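You operate a simulated robot arm through the tools that you are given. There is no shell and no other tool.

Carry out the task below with a simulated robot arm. There is one attempt and no reset: what you move stays moved.

JOB
Pour the rinse jug and some dish soap into the plugged sink.
Fine: empty the jug; 25 to 50 ml of soap; both go back; the plug stays in. Set down upright: rinse jug, dish soap.

It is judged by the outcome, as a careful person would: the job done as asked, and still so three seconds after it is handed in. It fails if anything else is knocked over, pushed out of place, dropped, spilled or broken.

ROBOT AND FRAMES
A 6-joint arm with a two-finger gripper, fixed in place. Base frame: the origin is on the floor under the middle of its stand, x ahead of it, y to its left, z up; the work surface is at about z = 0.9. Lengths are in m, angles in rad, forces in N, time in s.
It reaches about 1.298 m from its shoulder. Its first joint turns from -2.601 to 2.601 rad. Payload 1.57 kg.
Tool frame: the origin (TCP) lies between the finger pads and is the grasp point; the fingertips stand 0.021 m ahead of it; z points along the fingers, y is the line along which they close. The gripper opens to 0.07 m; its body begins 0.05 m behind the TCP.
Orientation is told as [roll, pitch, yaw] about the base's x, y, z axes, in that order, counted from this pose: with the fingers straight down and closing along the base's y, the tool's x points along the base's -x, its y along +y and its z along -z.

CONTROLS
- The arm moves only by the tool jog_arm. Its argument "deltas" is a list of rows, each an object (a shift or turn left out is 0, a gripper value left out holds the last) with "linear": the shift along the tool's x, y, z in units of 25 mm (1.0 is 25 mm), a list of three; "angular": the turn, a rotation vector about the tool's x, y, z in units of 8 degrees (1.0 is 8 degrees), a list of three; "jaw": the closure in counts, from 0 (fully open) to 255 (shut). In form: [{"linear": [tx, ty, tz], "angular": [rx, ry, rz], "jaw": jaw}, ...]. A call has 1 to 20 rows; each row shifts and turns the commanded pose from where the row before left it, along the tool's axes as they then stand. A call with a number of a shift or a turn outside -1 to 1 is refused whole. A row lasts 0.2 s, in which the tool goes at most 0.05 m and 0.15 rad; a call with a longer step from one row to the next is refused whole, and so is a gripper value outside its range. A pose out of reach is approached as far as the arm can. The call stops where the force on the tool passes 40 N (or 10 N more than at its start, if that is more) or the arm is blocked; 0.2 s more then pass. The fingers move at their own pace (about 0.0648 m/s each) and stop on an object; they squeeze with about 30 N. The grip force told is the motor's: it shows also when the fingers shut on nothing. Time passes only in rows, and 0.2 s behind the last, so rows that do not move let the fingers close. The reply holds the time, the measured pose of the TCP, the force on the tool along the base axes, the opening and the grip force, in the units named above and with some noise, with the torque about the TCP (base axes, N m) and any sound that the robot's microphone picked up.
- Cameras (640 x 400 px; columns grow to the right, rows downward): "scene" is fixed at [0.3985, 0.6508, 1.6593]; the picture's right is [-0.42, -0.91, 0.00], its down [-0.89, 0.42, -0.18] and it looks along [0.16, -0.08, -0.98] (base axes); focal length 250 px, centre (320, 200). "wrist" rides on the gripper at [0.079, 0.004, -0.081] in the tool frame; the picture's right is [-0.05, 1.00, 0.00], its down [-0.67, -0.04, -0.74] and it looks along [-0.74, -0.04, 0.67] (tool axes); focal length 256 px, centre (320, 200). There is no depth. A picture from a camera that has moved, and an enlarged one, comes with that camera's place and axes in the base frame and with its lens.
- grab_frame(camera): a new picture of that camera. It takes no simulated time.
- slide_trunk(by): slides the trunk up (or, below 0, down) by that many m; the arm rides with it, the base frame stays. It gives what a move gives, with no picture.
- zoom(camera, box): a new picture of the part [left, top, right, bottom] of that camera's present view, enlarged. It takes no simulated time.
- sign_off(): hands the job in; it is judged then, once.

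Places have to be worked out from the pictures, the camera data and where the tool is seen. Open the gripper and draw the arm clear of the work before you hand the job in, unless the task says otherwise.

The tools are called after "Request:" by a JSON object that holds its "op" and its "data". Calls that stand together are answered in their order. jog_arm: Moves the arm, as the interface text tells. Its arguments: {"type":"object","properties":{"deltas":{"type":"array"}},"required":["deltas"]} The other tools are called the same way: slide_trunk (by) moves the trunk up or down; grab_frame (camera) takes a picture; zoom (camera, box) takes an enlarged picture of a part of a camera's view; sign_off () hands the job in.

At the start:

```text
clock: 0.0
eef_pos: [0.5369, 0.5125, 1.1531]
ee_rot: [0.001, -0.002, -0.001]
ft_force: [-1.0, -0.2, -0.7]
moment: [-0.03, 0.03, -0.01]
gripper_width: 0.0701
grip_force: 0.0
trunk travel left (down, up): [-0.834, 0.136]
```

scene: 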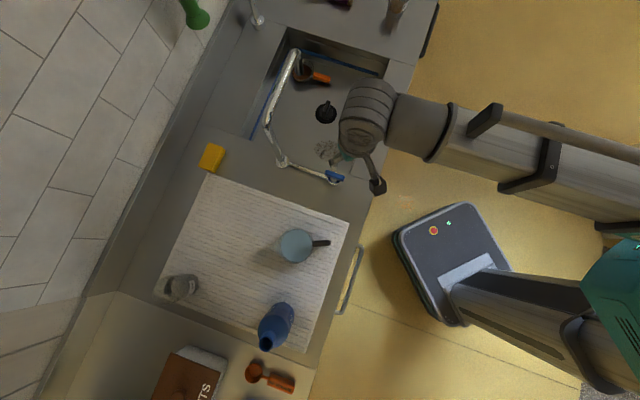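
wrist: 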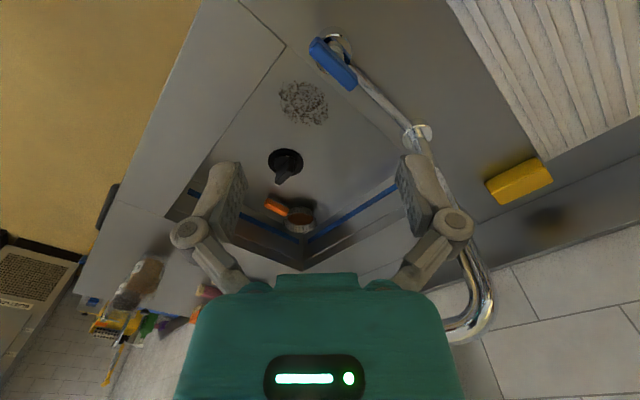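

I start by enlarging the scene view to find the jug, the soap bottle, and the sink.

Request:
{"op": "zoom", "data": {"camera": "scene", "box": [220, 200, 380, 300]}}

Request:
{"op": "zoom", "data": {"camera": "scene", "box": [220, 290, 380, 390]}}

Request:
{"op": "zoom", "data": {"camera": "scene", "box": [220, 20, 412, 200]}}

Request:
{"op": "zoom", "data": {"camera": "scene", "box": [120, 240, 280, 400]}}

```text
4.00 times, centred on (300, 250) of scene
camera zoom: at [0.3985, 0.6508, 1.6593], right [-0.42, -0.91, 0.0], down [-0.89, 0.42, -0.18], along [0.16, -0.08, -0.98], focal length 999 px, centre (400, 0)
```

zoom: 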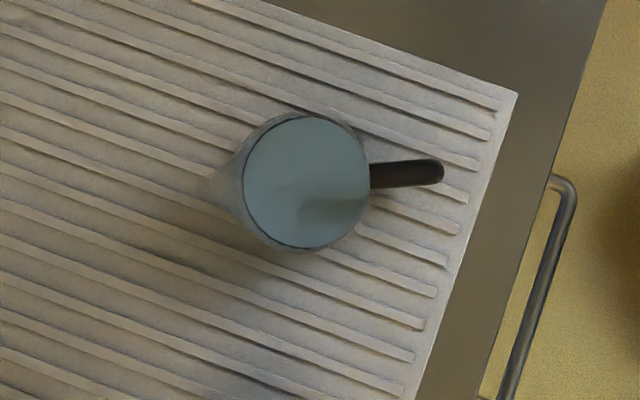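

```text
4.00 times, centred on (300, 340) of scene
camera zoom: at [0.3985, 0.6508, 1.6593], right [-0.42, -0.91, 0.0], down [-0.89, 0.42, -0.18], along [0.16, -0.08, -0.98], focal length 999 px, centre (400, -360)
```

zoom: 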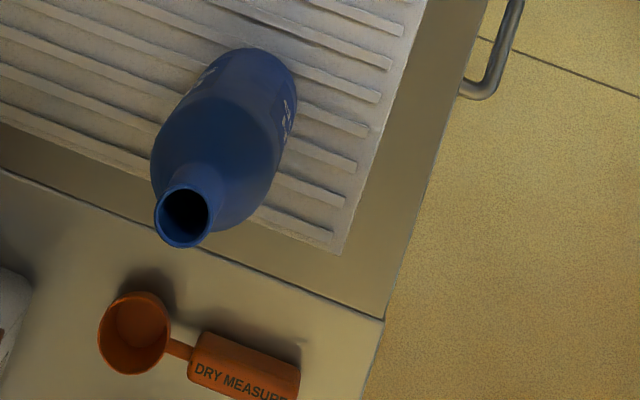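

```text
2.22 times, centred on (316, 110) of scene
camera zoom: at [0.3985, 0.6508, 1.6593], right [-0.42, -0.91, 0.0], down [-0.89, 0.42, -0.18], along [0.16, -0.08, -0.98], focal length 555 px, centre (329, 400)
```

zoom: 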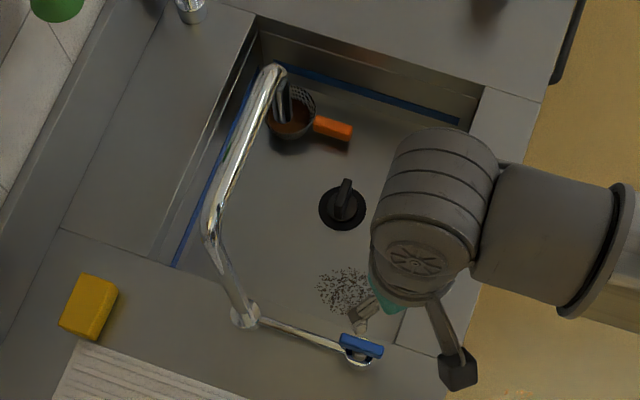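

```text
2.50 times, centred on (200, 320) of scene
camera zoom: at [0.3985, 0.6508, 1.6593], right [-0.42, -0.91, 0.0], down [-0.89, 0.42, -0.18], along [0.16, -0.08, -0.98], focal length 624 px, centre (620, -100)
```

zoom: 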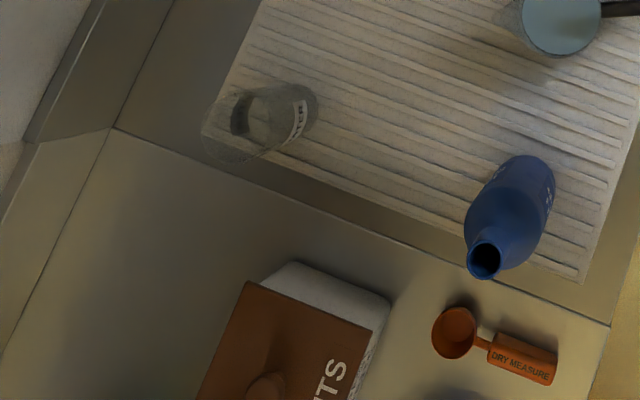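

The jug sits at about (0.42, 0.70) with its handle pointing toward the robot. The soap bottle is at about (0.27, 0.83) and the plug at about (0.85, 0.41, 0.75). I'll back the arm away and turn the wrist camera toward the jug and bottle to see their shapes.

Request:
{"op": "jog_arm", "data": {"deltas": [{"linear": [0.95, -0.37, 0]}, {"linear": [0.95, -0.37, 0]}, {"linear": [0.95, -0.37, 0]}, {"linear": [0.95, -0.37, 0]}, {"linear": [0.95, -0.37, 0]}, {"linear": [0.95, -0.37, 0]}, {"linear": [0.95, -0.37, 0]}, {"linear": [0.95, -0.37, 0]}, {"angular": [0, 0, -1]}, {"angular": [0, 0, -1]}, {"angular": [0, 0, -1]}, {"angular": [0, 0, -1]}, {"angular": [0, 0, -1]}, {"angular": [0, 0, -1]}, {"angular": [0, 0, -1]}, {"angular": [0, 0, -1]}]}}

Request:
{"op": "grab_frame", "data": {"camera": "wrist"}}

Request:
{"op": "grab_frame", "data": {"camera": "scene"}}

```text
clock: 3.4
eef_pos: [0.3467, 0.4396, 1.1528]
ee_rot: [0.0, -0.002, 1.118]
ft_force: [-0.5, -0.8, 0.5]
moment: [0.01, -0.02, -0.02]
gripper_width: 0.0698
grip_force: 0.1
trunk travel left (down, up): [-0.834, 0.136]
```

```text
taken
camera wrist: at [0.3081, 0.3717, 1.2332], right [-0.88, 0.48, 0.0], down [0.32, 0.58, 0.75], along [0.36, 0.65, -0.67], focal length 256 px, centre (320, 200)
```

wrist: 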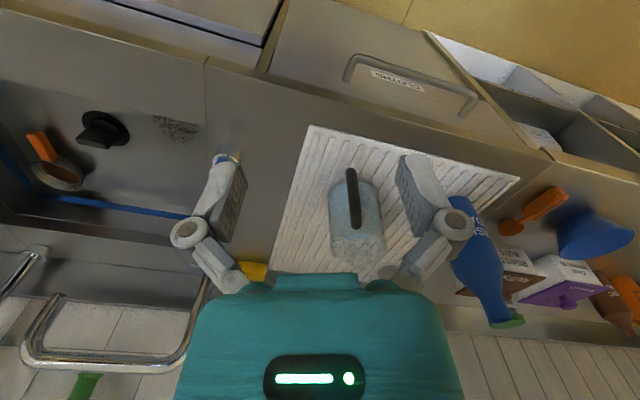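

```text
taken
```

scene: 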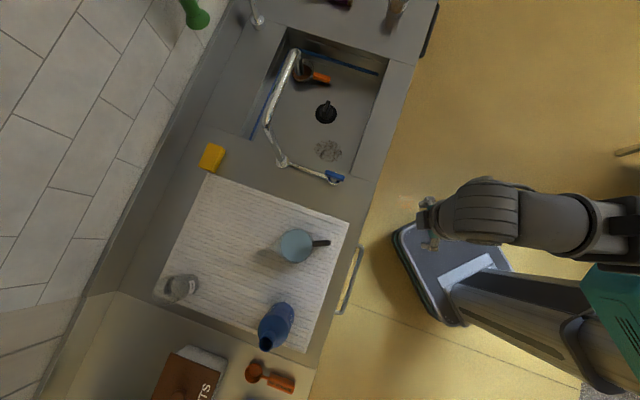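

Zooming the wrist view for the jug handle and bottle details.

Request:
{"op": "zoom", "data": {"camera": "wrist", "box": [270, 120, 430, 280]}}

Request:
{"op": "zoom", "data": {"camera": "wrist", "box": [400, 160, 600, 340]}}

Request:
{"op": "zoom", "data": {"camera": "scene", "box": [220, 20, 412, 200]}}

```text
2.50 times, centred on (350, 200) of wrist
camera zoom: at [0.3081, 0.3717, 1.2332], right [-0.88, 0.48, 0.0], down [0.32, 0.58, 0.75], along [0.36, 0.65, -0.67], focal length 640 px, centre (245, 200)
```

zoom: 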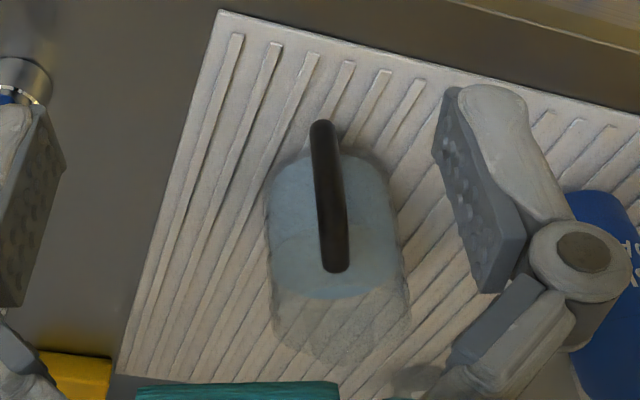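

```text
2.22 times, centred on (500, 250) of wrist
camera zoom: at [0.3081, 0.3717, 1.2332], right [-0.88, 0.48, 0.0], down [0.32, 0.58, 0.75], along [0.36, 0.65, -0.67], focal length 569 px, centre (-80, 89)
```

zoom: 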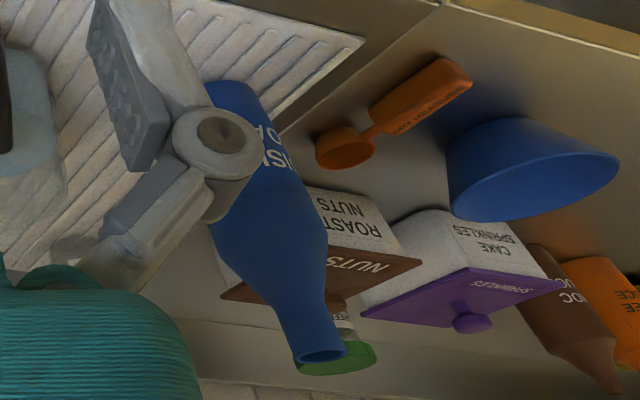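

```text
2.22 times, centred on (316, 110) of scene
camera zoom: at [0.3985, 0.6508, 1.6593], right [-0.42, -0.91, 0.0], down [-0.89, 0.42, -0.18], along [0.16, -0.08, -0.98], focal length 555 px, centre (329, 400)
```

zoom: 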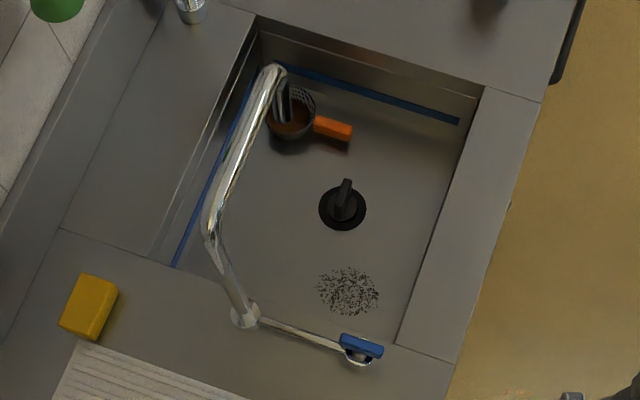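

The jug is a clear glass jug with a vertical dark handle: the bar is near (0.393, 0.622), z about 0.935–1.037, and the rim is about 1.035. The soap bottle is open-mouthed, with its mouth near (0.267, 0.838, 1.11). I'll raise the tool a little and turn it about its axis so that the camera ends up on top once I pitch to horizontal.

Request:
{"op": "jog_arm", "data": {"deltas": [{"linear": [0, 0, -1], "angular": [0, 0, 1]}, {"linear": [0, 0, -1], "angular": [0, 0, 1]}, {"angular": [0, 0, 1]}, {"angular": [0, 0, 1]}, {"angular": [0, 0, 1]}, {"angular": [0, 0, 1]}, {"angular": [0, 0, 1]}, {"angular": [0, 0, 1]}, {"angular": [0, 0, 1]}, {"angular": [0, 0, 1]}, {"angular": [0, 0, 1]}, {"angular": [0, 0, 1]}, {"angular": [0, 0, 1]}, {"angular": [0, 0, 1]}, {"angular": [0, 0, 1]}, {"angular": [0, 0, 1]}, {"angular": [0, 0, 1]}, {"angular": [0, 0, 1]}, {"angular": [0, 0, 1]}, {"angular": [0, 0, 1]}]}}

Request:
{"op": "grab_frame", "data": {"camera": "wrist"}}

```text
clock: 7.6
eef_pos: [0.3467, 0.4384, 1.1539]
ee_rot: [0.002, 0.0, -1.678]
ft_force: [0.0, -0.4, 0.0]
moment: [-0.03, -0.01, 0.01]
gripper_width: 0.0699
grip_force: 0.1
out of reach, approached as far as the arm can: row 1, 2
trunk travel left (down, up): [-0.834, 0.136]
```

```text
taken
camera wrist: at [0.3586, 0.5194, 1.2334], right [0.99, -0.16, 0.0], down [-0.11, -0.66, 0.74], along [-0.12, -0.73, -0.67], focal length 256 px, centre (320, 200)
```

wrist: 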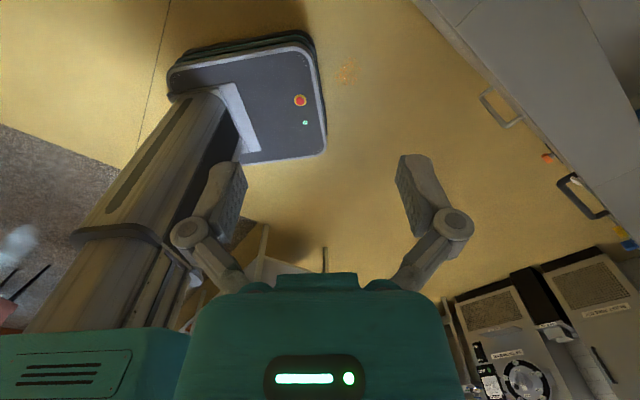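

The upward move was refused as out of reach, though the turn worked. I'll look at the arm's shape in the scene before continuing.

Request:
{"op": "grab_frame", "data": {"camera": "scene"}}

```text
taken
```

scene: 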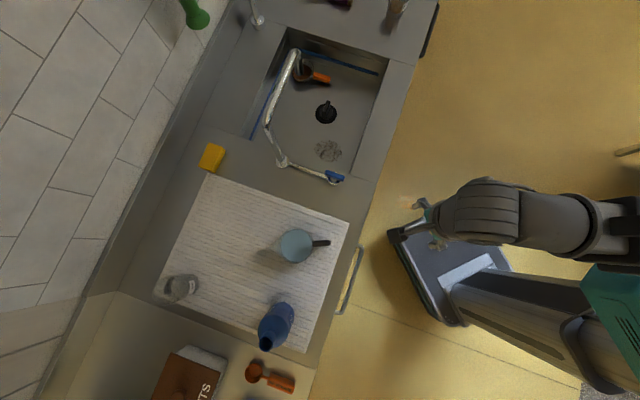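

The shoulder sits at about z 1.13 and the elbow is off to the right. I'll move forward toward the handle, finish the yaw alignment, and begin pitching the fingers to horizontal.

Request:
{"op": "jog_arm", "data": {"deltas": [{"linear": [0.99, 0.08, 0]}, {"linear": [0.99, 0.08, 0]}, {"linear": [0.99, 0.08, 0]}, {"linear": [0.99, 0.08, 0]}, {"linear": [0.99, 0.08, 0]}, {"angular": [0, 0, 0.88]}, {"angular": [0, 0, 0.88]}, {"angular": [0, 1, 0]}, {"angular": [0, 1, 0]}, {"angular": [0, 1, 0]}, {"angular": [0, 1, 0]}]}}

```text
clock: 10.0
eef_pos: [0.3694, 0.5615, 1.1813]
ee_rot: [0.003, 0.559, -1.921]
ft_force: [-0.5, -0.2, 0.4]
moment: [-0.02, 0.0, 0.01]
gripper_width: 0.0701
grip_force: 0.0
out of reach, approached as far as the arm can: row 9, 10, 11
trunk travel left (down, up): [-0.834, 0.136]
```

Pitching was cut short by reach. I'll look at the arm's current configuration.

Request:
{"op": "grab_frame", "data": {"camera": "scene"}}

Request:
{"op": "grab_frame", "data": {"camera": "wrist"}}

```text
taken
```

scene: 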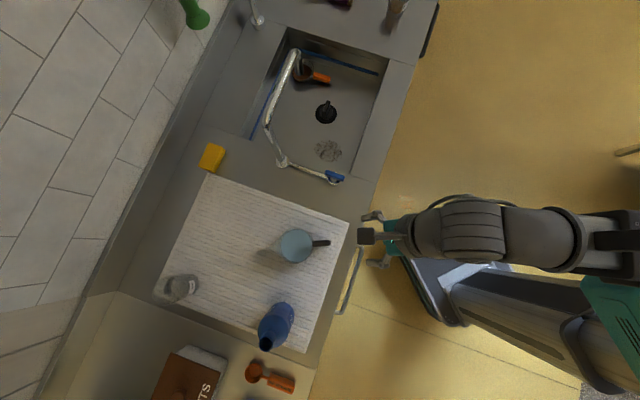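

```text
taken
camera wrist: at [0.3812, 0.5841, 1.2917], right [0.92, -0.39, -0.03], down [-0.36, -0.89, 0.28], along [-0.13, -0.24, -0.96], focal length 256 px, centre (320, 200)
```

wrist: 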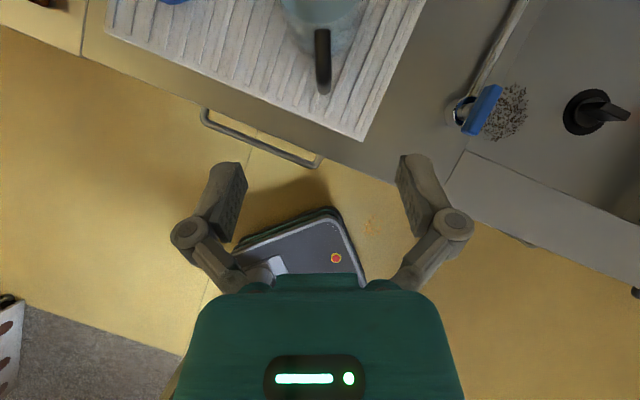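

The wrist appears stuck at one height. I'll test small moves down and forward to learn where the limit lies.

Request:
{"op": "jog_arm", "data": {"deltas": [{"linear": [-0.424, 0, 0.678]}]}}

Request:
{"op": "jog_arm", "data": {"deltas": [{"linear": [0.848, 0, 0.53]}, {"linear": [0.848, 0, 0.53]}]}}

Request:
{"op": "jog_arm", "data": {"deltas": [{"linear": [-0.424, 0, 0.678]}]}}

```text
clock: 10.4
eef_pos: [0.3695, 0.5619, 1.1812]
ee_rot: [0.003, 0.56, -1.922]
ft_force: [-0.4, 0.1, 0.7]
moment: [0.01, -0.02, 0.0]
gripper_width: 0.0701
grip_force: 0.0
out of reach, approached as far as the arm can: row 1
trunk travel left (down, up): [-0.834, 0.136]
```

```text
clock: 11.0
eef_pos: [0.3891, 0.6095, 1.181]
ee_rot: [-0.001, 0.557, -1.923]
ft_force: [-0.4, 1.2, 0.2]
moment: [-0.02, 0.03, 0.0]
gripper_width: 0.0701
grip_force: 0.0
trunk travel left (down, up): [-0.834, 0.136]
```

```text
clock: 11.4
eef_pos: [0.388, 0.609, 1.1814]
ee_rot: [0.002, 0.557, -1.921]
ft_force: [-0.7, 0.2, -0.2]
moment: [0.0, -0.01, 0.0]
gripper_width: 0.0699
grip_force: 0.1
out of reach, approached as far as the arm can: row 1
trunk travel left (down, up): [-0.834, 0.136]
```

The wrist rides at a fixed height of about 1.336, 0.18 m behind the TCP, so vertical travel comes from the trunk and tool pitch. I'll pitch to about 15° below horizontal above the jug handle, then look with the wrist camera.

Request:
{"op": "jog_arm", "data": {"deltas": [{"angular": [0, 0.9, 0]}, {"angular": [0, 0.9, 0]}, {"angular": [0, 0.9, 0]}, {"angular": [0, 0.9, 0]}, {"angular": [0, 0.9, 0]}, {"angular": [0, 0.9, 0]}]}}

Request:
{"op": "grab_frame", "data": {"camera": "wrist"}}

Request:
{"op": "grab_frame", "data": {"camera": "scene"}}

```text
clock: 12.8
eef_pos: [0.3869, 0.6081, 1.2912]
ee_rot: [0.006, 1.312, -1.918]
ft_force: [0.9, -0.1, 0.0]
moment: [-0.01, 0.01, 0.02]
gripper_width: 0.0703
grip_force: 0.1
out of reach, approached as far as the arm can: row 1, 2, 3, 4, 5, 6
trunk travel left (down, up): [-0.834, 0.136]
```

```text
taken
camera wrist: at [0.3708, 0.5542, 1.3883], right [0.93, -0.36, -0.05], down [-0.34, -0.82, -0.45], along [0.12, 0.44, -0.89], focal length 256 px, centre (320, 200)
```

wrist: 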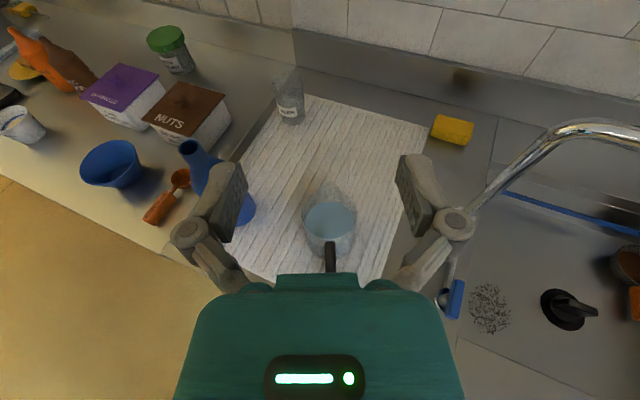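

```text
taken
```

scene: 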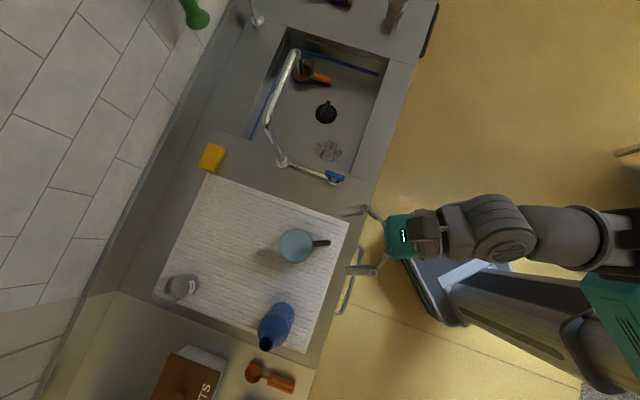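

I'll zoom in on the jug from here to refine the handle position and direction.

Request:
{"op": "zoom", "data": {"camera": "wrist", "box": [260, 160, 400, 280]}}

Request:
{"op": "zoom", "data": {"camera": "wrist", "box": [140, 120, 280, 260]}}

```text
3.33 times, centred on (330, 220) of wrist
camera zoom: at [0.3708, 0.5542, 1.3883], right [0.93, -0.36, -0.05], down [-0.34, -0.82, -0.45], along [0.12, 0.44, -0.89], focal length 853 px, centre (287, 133)
```

zoom: 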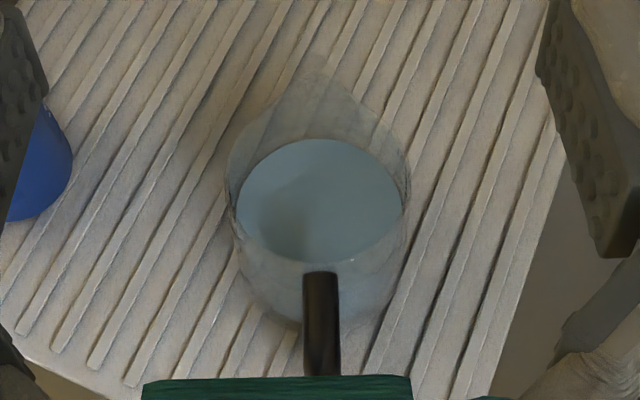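

```text
2.86 times, centred on (210, 190) of wrist
camera zoom: at [0.3708, 0.5542, 1.3883], right [0.93, -0.36, -0.05], down [-0.34, -0.82, -0.45], along [0.12, 0.44, -0.89], focal length 731 px, centre (634, 229)
```

zoom: 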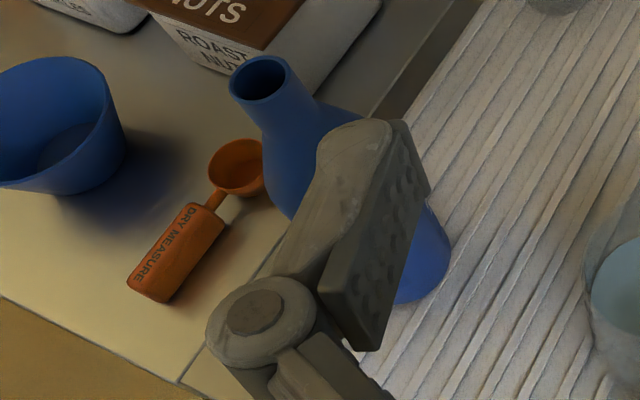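

The jug has a spout opposite the handle, its handle axis is (0.348, 0.937), and the bar centre is near (0.395, 0.630). I'll shift forward 23 mm so the fingers straddle the bar from above, then lower the trunk part way.

Request:
{"op": "jog_arm", "data": {"deltas": [{"linear": [0.238, 0, 0.901]}]}}

Request:
{"op": "slide_trunk", "data": {"by": -0.17}}

Request:
{"op": "grab_frame", "data": {"camera": "wrist"}}

Request:
{"op": "grab_frame", "data": {"camera": "scene"}}

```text
clock: 13.2
eef_pos: [0.397, 0.6333, 1.2918]
ee_rot: [0.001, 1.314, -1.918]
ft_force: [-0.1, -0.9, 0.2]
moment: [-0.02, -0.01, 0.01]
gripper_width: 0.0697
grip_force: 0.0
trunk travel left (down, up): [-0.834, 0.136]
```

```text
clock: 15.1
eef_pos: [0.3959, 0.632, 1.1216]
ee_rot: [0.005, 1.312, -1.919]
ft_force: [0.1, -0.1, 0.6]
moment: [-0.02, -0.01, 0.0]
gripper_width: 0.0698
grip_force: 0.0
trunk travel left (down, up): [-0.664, 0.306]
```

```text
taken
camera wrist: at [0.3799, 0.5776, 1.2182], right [0.93, -0.36, -0.05], down [-0.34, -0.82, -0.45], along [0.12, 0.44, -0.89], focal length 256 px, centre (320, 200)
```

wrist: 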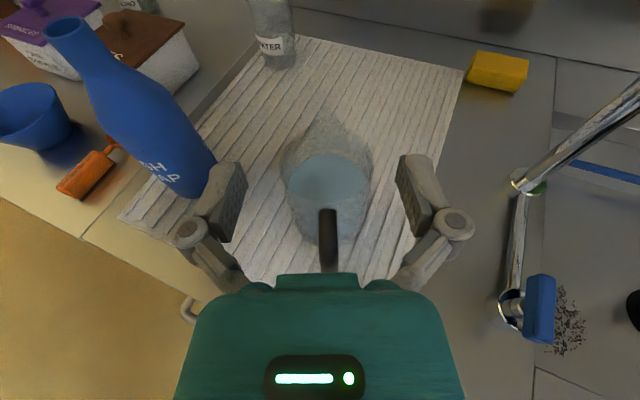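

```text
taken
```

scene: 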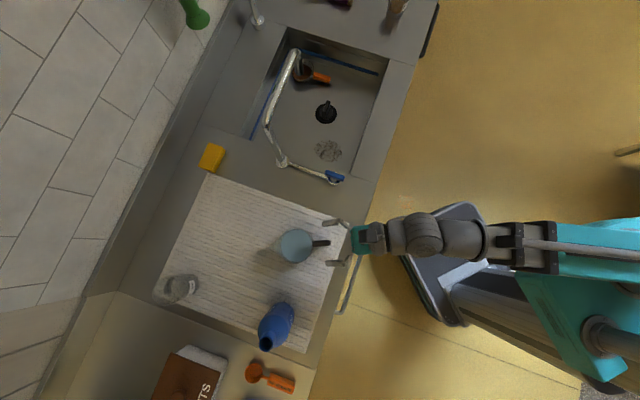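

The fingers are above and straddling the handle. I'll zoom in to verify the lateral alignment before the final descent.

Request:
{"op": "zoom", "data": {"camera": "wrist", "box": [240, 100, 420, 280]}}

Request:
{"op": "zoom", "data": {"camera": "scene", "box": [260, 190, 380, 290]}}

```text
2.22 times, centred on (330, 190) of wrist
camera zoom: at [0.3799, 0.5776, 1.2182], right [0.93, -0.36, -0.05], down [-0.34, -0.82, -0.45], along [0.12, 0.44, -0.89], focal length 569 px, centre (298, 222)
```

zoom: 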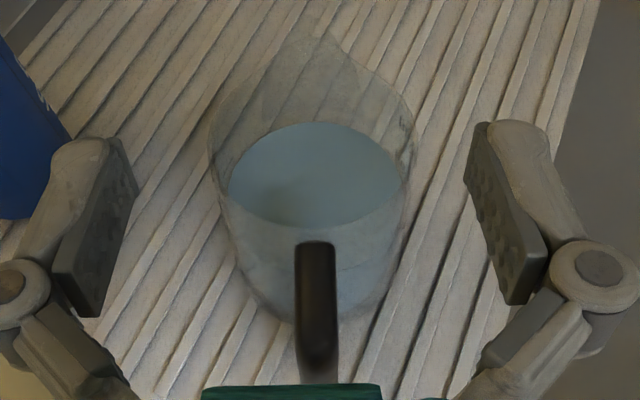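

```text
4.00 times, centred on (320, 240) of scene
camera zoom: at [0.3985, 0.6508, 1.6593], right [-0.42, -0.91, 0.0], down [-0.89, 0.42, -0.18], along [0.16, -0.08, -0.98], focal length 999 px, centre (320, 40)
```

zoom: 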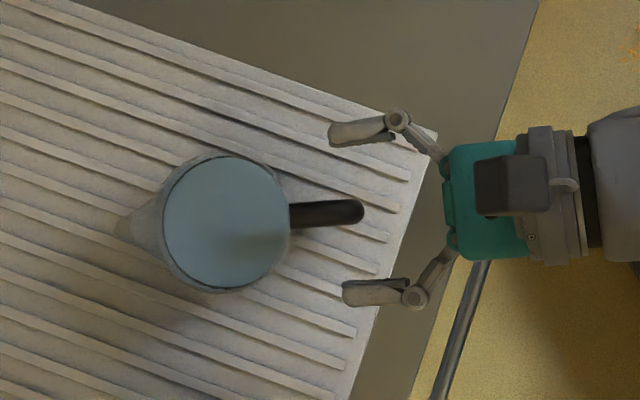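

Alignment looks within 1–2 mm. I'll nudge 1 mm sideways and descend so the pads sit at about z 0.997, around the upper-middle of the handle bar.

Request:
{"op": "jog_arm", "data": {"deltas": [{"linear": [0, 0.05, 0]}]}}

Request:
{"op": "slide_trunk", "data": {"by": -0.125}}

Request:
{"op": "grab_frame", "data": {"camera": "wrist"}}

Request:
{"op": "zoom", "data": {"camera": "scene", "box": [260, 190, 380, 290]}}

```text
clock: 15.5
eef_pos: [0.3978, 0.6315, 1.1223]
ee_rot: [0.003, 1.314, -1.918]
ft_force: [1.4, 1.1, -0.3]
moment: [0.03, -0.02, 0.04]
gripper_width: 0.0698
grip_force: 0.1
trunk travel left (down, up): [-0.664, 0.306]
```

```text
clock: 17.1
eef_pos: [0.3972, 0.6317, 0.9967]
ee_rot: [0.004, 1.312, -1.919]
ft_force: [-0.3, 0.8, -0.9]
moment: [0.01, 0.03, -0.01]
gripper_width: 0.07
grip_force: 0.0
trunk travel left (down, up): [-0.539, 0.431]
```

```text
taken
camera wrist: at [0.3813, 0.5772, 1.0932], right [0.93, -0.36, -0.05], down [-0.34, -0.82, -0.45], along [0.12, 0.44, -0.89], focal length 256 px, centre (320, 200)
```

wrist: 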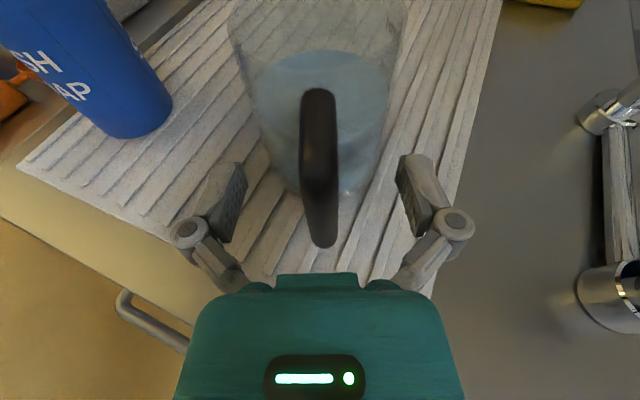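

```text
4.00 times, centred on (320, 240) of scene
camera zoom: at [0.3985, 0.6508, 1.6593], right [-0.42, -0.91, 0.0], down [-0.89, 0.42, -0.18], along [0.16, -0.08, -0.98], focal length 999 px, centre (320, 40)
```

zoom: 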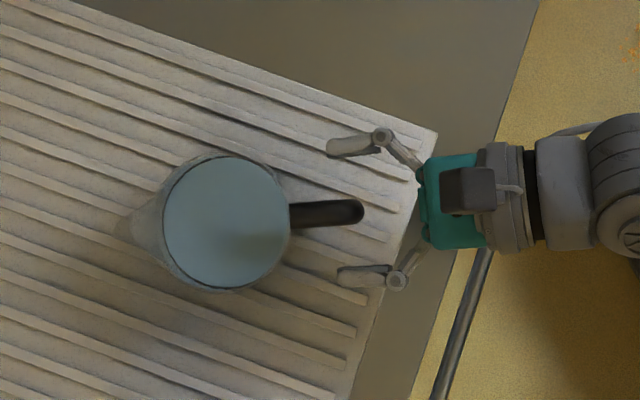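

The handle sits between the pads with nothing touching. Closing the gripper on it.

Request:
{"op": "jog_arm", "data": {"deltas": [{"jaw": 255}, {"jaw": 255}, {"jaw": 255}, {"jaw": 255}, {"jaw": 255}]}}

Request:
{"op": "grab_frame", "data": {"camera": "wrist"}}

Request:
{"op": "zoom", "data": {"camera": "scene", "box": [260, 190, 380, 290]}}

```text
clock: 18.3
eef_pos: [0.3987, 0.6311, 0.9966]
ee_rot: [0.003, 1.313, -1.918]
ft_force: [0.6, 0.1, 1.8]
moment: [0.03, -0.01, 0.02]
gripper_width: 0.0151
grip_force: 29.5
trunk travel left (down, up): [-0.539, 0.431]
```

```text
taken
camera wrist: at [0.3813, 0.5771, 1.0932], right [0.93, -0.36, -0.05], down [-0.34, -0.82, -0.45], along [0.12, 0.44, -0.89], focal length 256 px, centre (320, 200)
```

wrist: 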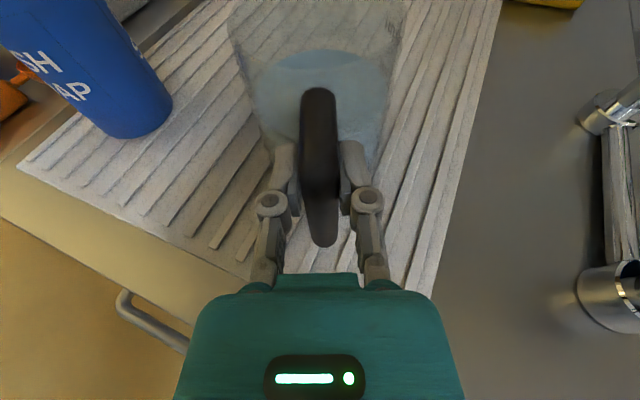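

```text
4.00 times, centred on (320, 240) of scene
camera zoom: at [0.3985, 0.6508, 1.6593], right [-0.42, -0.91, 0.0], down [-0.89, 0.42, -0.18], along [0.16, -0.08, -0.98], focal length 999 px, centre (320, 40)
```

zoom: 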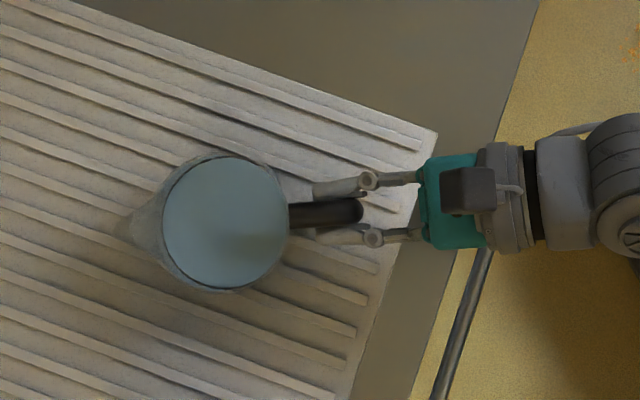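

The grip is solid: 15 mm width at 29.5 N, and the jug has not shifted. I'll lift 2 cm to check that it hangs level.

Request:
{"op": "slide_trunk", "data": {"by": 0.02}}

Request:
{"op": "grab_frame", "data": {"camera": "wrist"}}

Request:
{"op": "zoom", "data": {"camera": "scene", "box": [260, 190, 380, 290]}}

```text
clock: 18.9
eef_pos: [0.3965, 0.6321, 1.0174]
ee_rot: [0.005, 1.313, -1.918]
ft_force: [-1.2, 0.4, -1.5]
moment: [-0.06, 0.01, -0.03]
gripper_width: 0.0154
grip_force: 30.1
trunk travel left (down, up): [-0.559, 0.411]
```

```text
taken
camera wrist: at [0.3814, 0.5774, 1.113], right [0.93, -0.36, -0.05], down [-0.34, -0.82, -0.45], along [0.12, 0.44, -0.89], focal length 256 px, centre (320, 200)
```

wrist: 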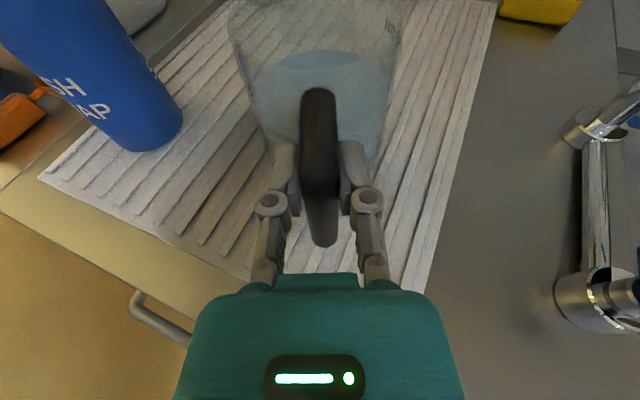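

```text
4.00 times, centred on (320, 240) of scene
camera zoom: at [0.3985, 0.6508, 1.6593], right [-0.42, -0.91, 0.0], down [-0.89, 0.42, -0.18], along [0.16, -0.08, -0.98], focal length 999 px, centre (320, 40)
```

zoom: 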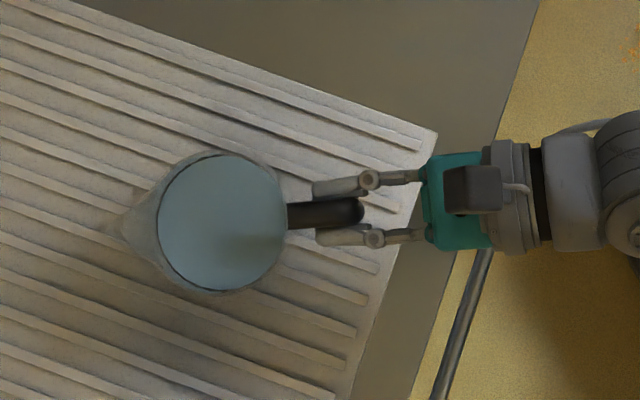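

The jug lifted cleanly with no rotation in the grip. I'll raise it further and read the weight.

Request:
{"op": "slide_trunk", "data": {"by": 0.1}}

Request:
{"op": "jog_arm", "data": {"deltas": [{}, {}]}}

Request:
{"op": "jog_arm", "data": {"deltas": [{}]}}

Request:
{"op": "grab_frame", "data": {"camera": "wrist"}}

Request:
{"op": "grab_frame", "data": {"camera": "scene"}}

```text
clock: 20.3
eef_pos: [0.3984, 0.6316, 1.1169]
ee_rot: [0.003, 1.313, -1.917]
ft_force: [-0.6, 0.0, -0.3]
moment: [-0.07, 0.03, 0.03]
gripper_width: 0.015
grip_force: 30.0
trunk travel left (down, up): [-0.659, 0.311]
```

```text
clock: 20.9
eef_pos: [0.3979, 0.6314, 1.1171]
ee_rot: [0.004, 1.311, -1.918]
ft_force: [-0.2, -1.1, -0.8]
moment: [-0.09, 0.02, 0.0]
gripper_width: 0.015
grip_force: 30.0
trunk travel left (down, up): [-0.659, 0.311]
```

```text
clock: 21.3
eef_pos: [0.3984, 0.6315, 1.1171]
ee_rot: [0.002, 1.314, -1.919]
ft_force: [0.8, -0.2, -0.7]
moment: [-0.07, 0.03, 0.01]
gripper_width: 0.0152
grip_force: 30.6
trunk travel left (down, up): [-0.659, 0.311]
```

```text
taken
camera wrist: at [0.3813, 0.5773, 1.213], right [0.93, -0.36, -0.05], down [-0.34, -0.82, -0.45], along [0.12, 0.44, -0.89], focal length 256 px, centre (320, 200)
```

wrist: 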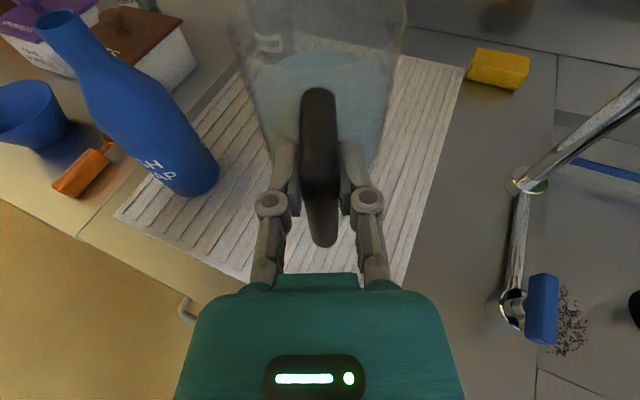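

```text
taken
```

scene: 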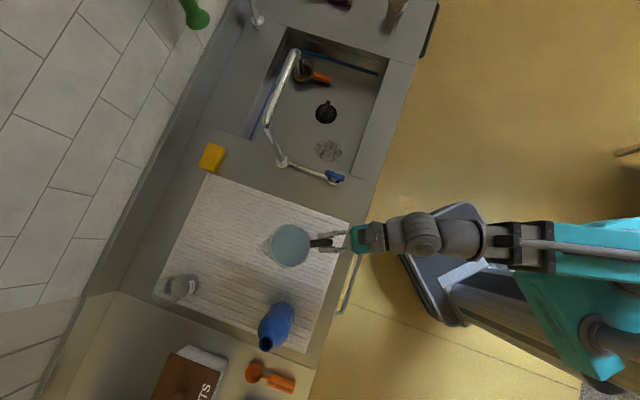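

The jug is light (about 0.8 N) and steady. I'll carry it level and slowly toward the sink, keeping the jug base at about 1.02 so it clears the tap lever, and passing on the room side of the spout.

Request:
{"op": "jog_arm", "data": {"deltas": [{"linear": [-0.017, 0.17, -0.065]}, {"linear": [-0.034, 0.34, -0.13]}, {"linear": [-0.057, 0.57, -0.215]}, {"linear": [-0.057, 0.57, -0.215]}, {"linear": [-0.057, 0.57, -0.215]}, {"linear": [-0.057, 0.57, -0.215]}, {"linear": [-0.057, 0.57, -0.215]}, {"linear": [-0.057, 0.57, -0.215]}, {"linear": [-0.057, 0.57, -0.215]}, {"linear": [-0.057, 0.57, -0.215]}, {"linear": [-0.057, 0.57, -0.215]}, {"linear": [-0.057, 0.57, -0.215]}, {"linear": [-0.057, 0.57, -0.215]}, {"linear": [-0.057, 0.57, -0.215]}, {"linear": [-0.057, 0.57, -0.215]}, {"linear": [-0.057, 0.57, -0.215]}, {"linear": [-0.057, 0.57, -0.215]}, {"linear": [-0.057, 0.57, -0.215]}, {"linear": [-0.034, 0.34, -0.13]}, {"linear": [-0.017, 0.17, -0.065]}]}}

Request:
{"op": "grab_frame", "data": {"camera": "scene"}}

Request:
{"op": "grab_frame", "data": {"camera": "wrist"}}

```text
clock: 25.5
eef_pos: [0.6009, 0.4516, 1.1162]
ee_rot: [0.001, 1.312, -1.919]
ft_force: [0.1, 0.4, -1.9]
moment: [-0.06, 0.02, 0.01]
gripper_width: 0.0148
grip_force: 30.2
trunk travel left (down, up): [-0.659, 0.311]
```

```text
taken
```

scene: 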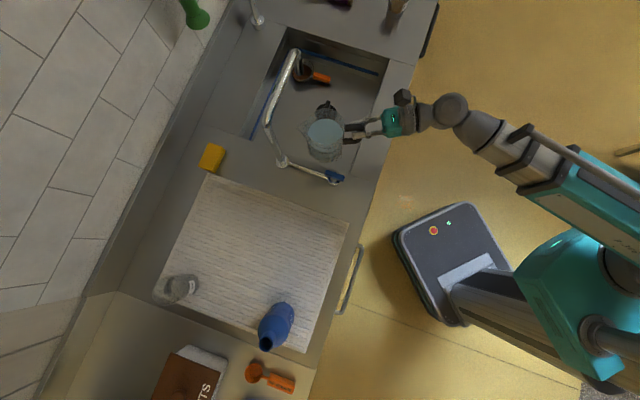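

```text
taken
camera wrist: at [0.5848, 0.3978, 1.213], right [0.93, -0.36, -0.05], down [-0.34, -0.82, -0.45], along [0.12, 0.44, -0.89], focal length 256 px, centre (320, 200)
```

wrist: 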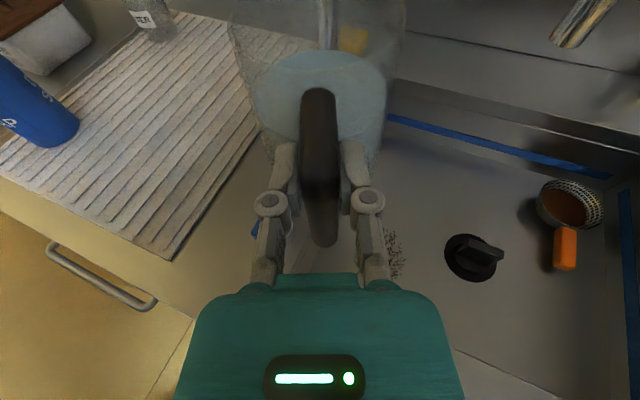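

The transport is level, and the jug is now at the sink's left edge, clear of the lever and spout. I'll continue to the pour spot near the plug.

Request:
{"op": "jog_arm", "data": {"deltas": [{"linear": [-0.026, 0.27, -0.1]}, {"linear": [-0.053, 0.54, -0.199]}, {"linear": [-0.053, 0.54, -0.199]}, {"linear": [-0.053, 0.54, -0.199]}, {"linear": [-0.053, 0.54, -0.199]}, {"linear": [-0.053, 0.54, -0.199]}, {"linear": [-0.053, 0.54, -0.199]}, {"linear": [-0.053, 0.54, -0.199]}, {"linear": [-0.053, 0.54, -0.199]}, {"linear": [-0.053, 0.54, -0.199]}, {"linear": [-0.053, 0.54, -0.199]}, {"linear": [-0.053, 0.54, -0.199]}, {"linear": [-0.053, 0.54, -0.199]}, {"linear": [-0.026, 0.27, -0.1]}]}}

Request:
{"op": "slide_trunk", "data": {"by": -0.08}}

Request:
{"op": "grab_frame", "data": {"camera": "scene"}}

Request:
{"op": "grab_frame", "data": {"camera": "wrist"}}

```text
clock: 28.5
eef_pos: [0.7434, 0.329, 1.1167]
ee_rot: [0.002, 1.313, -1.919]
ft_force: [-0.4, -1.5, -1.7]
moment: [-0.04, -0.02, 0.01]
gripper_width: 0.0148
grip_force: 29.7
trunk travel left (down, up): [-0.659, 0.311]
```

```text
clock: 29.6
eef_pos: [0.7433, 0.3293, 1.0358]
ee_rot: [0.004, 1.314, -1.92]
ft_force: [-0.6, 0.7, -0.6]
moment: [-0.09, 0.0, 0.02]
gripper_width: 0.0149
grip_force: 30.4
trunk travel left (down, up): [-0.579, 0.391]
```

```text
taken
```

scene: 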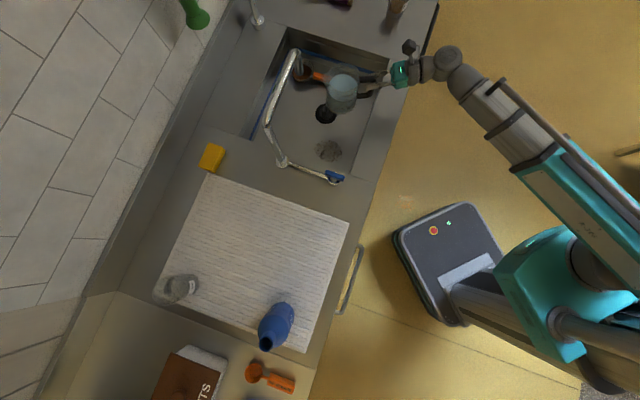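

```text
taken
camera wrist: at [0.7262, 0.2739, 1.1333], right [0.93, -0.36, -0.05], down [-0.34, -0.82, -0.46], along [0.12, 0.44, -0.89], focal length 256 px, centre (320, 200)
```

wrist: 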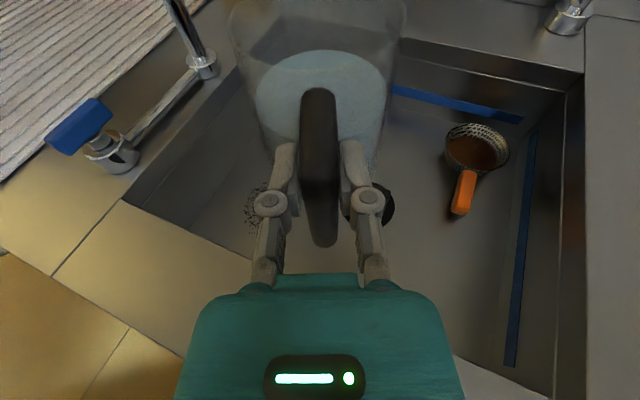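

The jug is over the sink with its base inside the rim area, well clear of the spout. I'll start rolling it to the right slowly so the water falls by the plug.

Request:
{"op": "jog_arm", "data": {"deltas": [{"angular": [0, 0, 0.5]}, {"angular": [0, 0, 0.5]}, {"angular": [0, 0, 0.5]}, {"angular": [0, 0, 0.5]}, {"angular": [0, 0, 0.5]}, {"angular": [0, 0, 0.5]}, {"angular": [0, 0, 0.5]}, {"angular": [0, 0, 0.5]}, {"angular": [0, 0, 0.5]}, {"angular": [0, 0, 0.5]}]}}

Request:
{"op": "grab_frame", "data": {"camera": "scene"}}

Request:
{"op": "grab_frame", "data": {"camera": "wrist"}}

```text
clock: 31.8
eef_pos: [0.7437, 0.3283, 1.0358]
ee_rot: [-1.183, 0.834, 3.085]
ft_force: [0.4, 0.1, -1.6]
moment: [-0.08, 0.02, 0.01]
gripper_width: 0.015
grip_force: 29.9
trunk travel left (down, up): [-0.579, 0.391]
```

```text
taken
```

scene: 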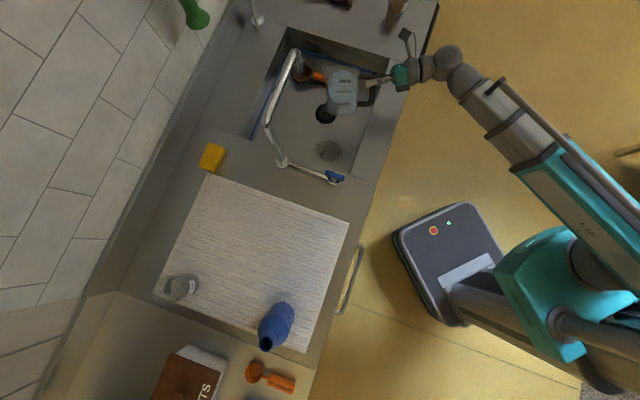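

```text
taken
camera wrist: at [0.7724, 0.2512, 1.1127], right [0.63, -0.41, -0.66], down [-0.72, -0.64, -0.28], along [-0.3, 0.65, -0.7], focal length 256 px, centre (320, 200)
```

wrist: 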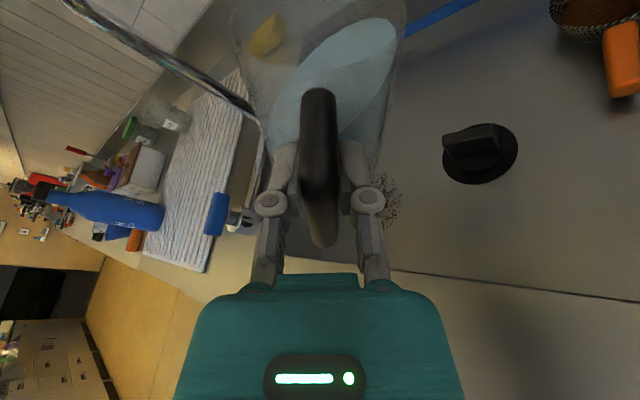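

At 40° tilt the water surface nears the rim and the right-hand side is clear sink. Continuing the tilt slowly.

Request:
{"op": "jog_arm", "data": {"deltas": [{"angular": [0, 0, 0.4]}, {"angular": [0, 0, 0.4]}, {"angular": [0, 0, 0.4]}, {"angular": [0, 0, 0.4]}, {"angular": [0, 0, 0.4]}, {"angular": [0, 0, 0.4]}]}}

Request:
{"op": "grab_frame", "data": {"camera": "scene"}}

Request:
{"op": "grab_frame", "data": {"camera": "wrist"}}

```text
clock: 33.2
eef_pos: [0.7429, 0.3284, 1.0366]
ee_rot: [-1.275, 0.518, 2.94]
ft_force: [-0.6, 0.2, -1.6]
moment: [-0.05, 0.03, 0.0]
gripper_width: 0.0151
grip_force: 30.2
trunk travel left (down, up): [-0.579, 0.391]
```

```text
taken
```

scene: 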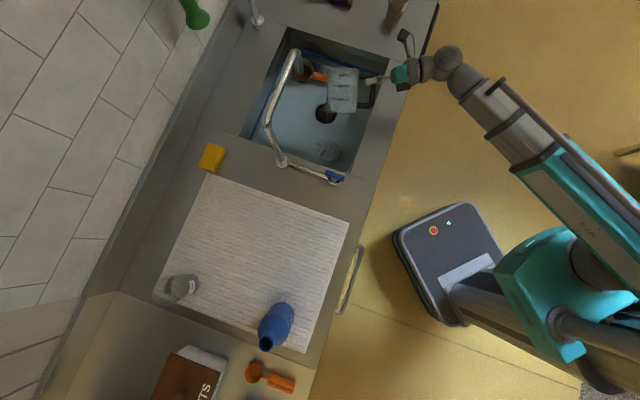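

```text
taken
camera wrist: at [0.7851, 0.2407, 1.0923], right [0.36, -0.37, -0.86], down [-0.83, -0.55, -0.11], along [-0.43, 0.75, -0.5], focal length 256 px, centre (320, 200)
```

wrist: 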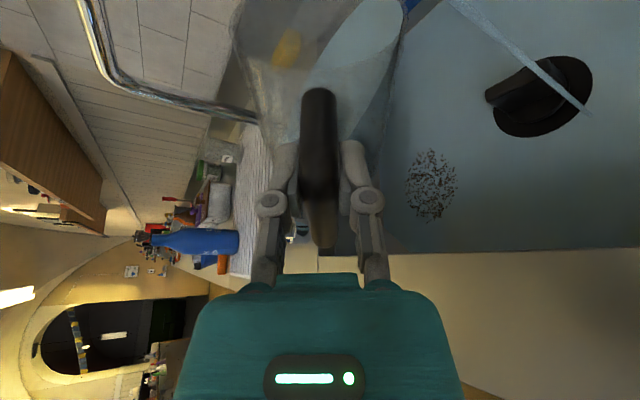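

Water is streaming into the sink beside the plug. I'll keep tilting to empty the jug.

Request:
{"op": "jog_arm", "data": {"deltas": [{"angular": [0, 0, 0.4]}, {"angular": [0, 0, 0.4]}, {"angular": [0, 0, 0.4]}, {"angular": [0, 0, 0.4]}, {"angular": [0, 0, 0.4]}, {"angular": [0, 0, 0.4]}, {"angular": [0, 0, 0.4]}, {"angular": [0, 0, 0.4]}, {"angular": [0, 0, 0.4]}, {"angular": [0, 0, 0.4]}]}}

Request:
{"op": "grab_frame", "data": {"camera": "scene"}}

Request:
{"op": "grab_frame", "data": {"camera": "wrist"}}

```text
clock: 35.4
eef_pos: [0.7437, 0.322, 1.0402]
ee_rot: [-1.324, 0.278, 2.863]
ft_force: [0.4, 0.2, -1.8]
moment: [-0.09, -0.03, 0.0]
gripper_width: 0.0153
grip_force: 29.6
out of reach, approached as far as the arm can: row 5, 6, 7, 8, 9, 10
trunk travel left (down, up): [-0.579, 0.391]
```

```text
taken
```

scene: 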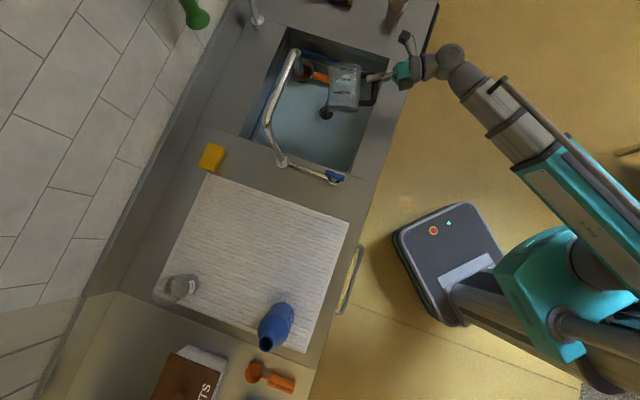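

```text
taken
camera wrist: at [0.7916, 0.2273, 1.0761], right [0.14, -0.29, -0.95], down [-0.87, -0.49, 0.03], along [-0.47, 0.82, -0.32], focal length 256 px, centre (320, 200)
```

wrist: 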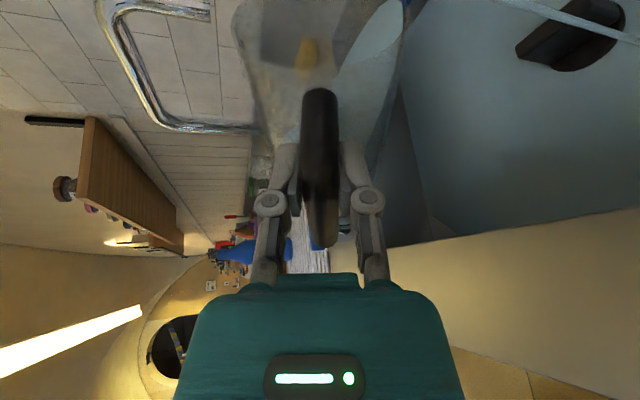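

The last joint hits its limit at about 73° of right roll, so the jug isn't empty yet. I'll roll back upright and then pour the rest over the left side, where there is much more roll range.

Request:
{"op": "jog_arm", "data": {"deltas": [{"angular": [0, 0, -0.5]}, {"angular": [0, 0, -0.75]}, {"angular": [0, 0, -0.75]}, {"angular": [0, 0, -0.75]}, {"angular": [0, 0, -0.75]}, {"angular": [0, 0, -0.75]}, {"angular": [0, 0, -0.75]}, {"angular": [0, 0, -0.75]}, {"angular": [0, 0, -0.75]}, {"angular": [0, 0, -0.75]}, {"angular": [0, 0, -0.75]}, {"angular": [0, 0, -0.75]}, {"angular": [0, 0, -0.5]}]}}

Request:
{"op": "grab_frame", "data": {"camera": "wrist"}}

```text
clock: 38.2
eef_pos: [0.7454, 0.3216, 1.04]
ee_rot: [0.036, 1.33, -1.881]
ft_force: [-0.4, 0.1, -1.5]
moment: [-0.05, 0.04, 0.0]
gripper_width: 0.0151
grip_force: 29.7
trunk travel left (down, up): [-0.579, 0.391]
```

```text
taken
camera wrist: at [0.7273, 0.2659, 1.1354], right [0.94, -0.35, -0.04], down [-0.33, -0.82, -0.47], along [0.13, 0.45, -0.88], focal length 256 px, centre (320, 200)
```

wrist: 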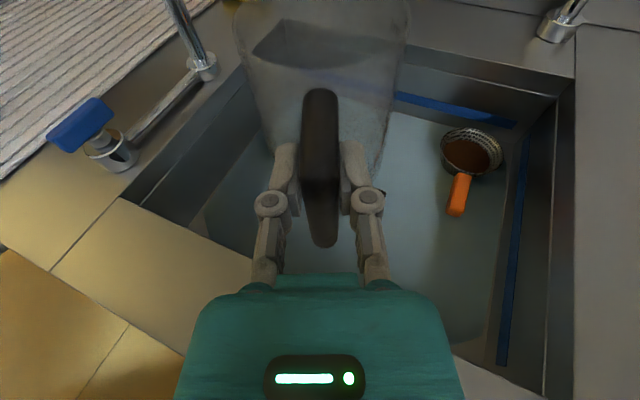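

Back upright; the sink floor is now wet and the jug looks nearly clear. I'll zoom in to check what remains.

Request:
{"op": "zoom", "data": {"camera": "wrist", "box": [220, 0, 420, 200]}}

Request:
{"op": "zoom", "data": {"camera": "scene", "box": [240, 20, 412, 190]}}

```text
2.00 times, centred on (320, 100) of wrist
camera zoom: at [0.7273, 0.2659, 1.1354], right [0.94, -0.35, -0.04], down [-0.33, -0.82, -0.47], along [0.13, 0.45, -0.88], focal length 512 px, centre (320, 400)
```

zoom: 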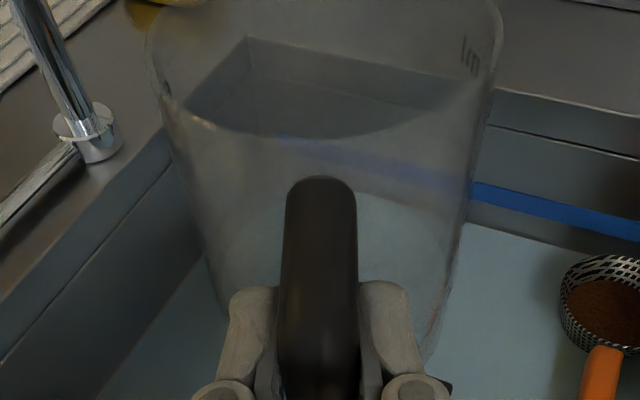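

```text
2.35 times, centred on (326, 105) of scene
camera zoom: at [0.3985, 0.6508, 1.6593], right [-0.42, -0.91, 0.0], down [-0.89, 0.42, -0.18], along [0.16, -0.08, -0.98], focal length 588 px, centre (306, 424)
```

zoom: 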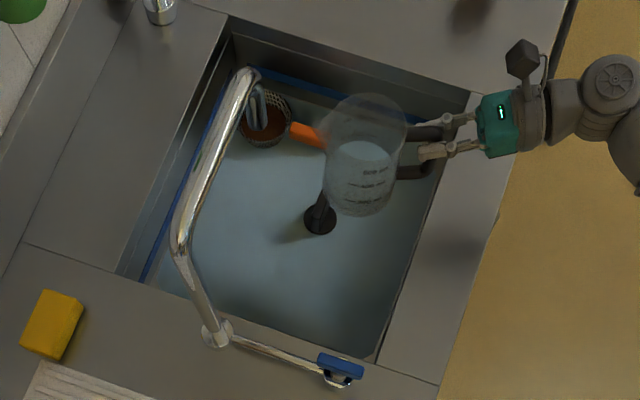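

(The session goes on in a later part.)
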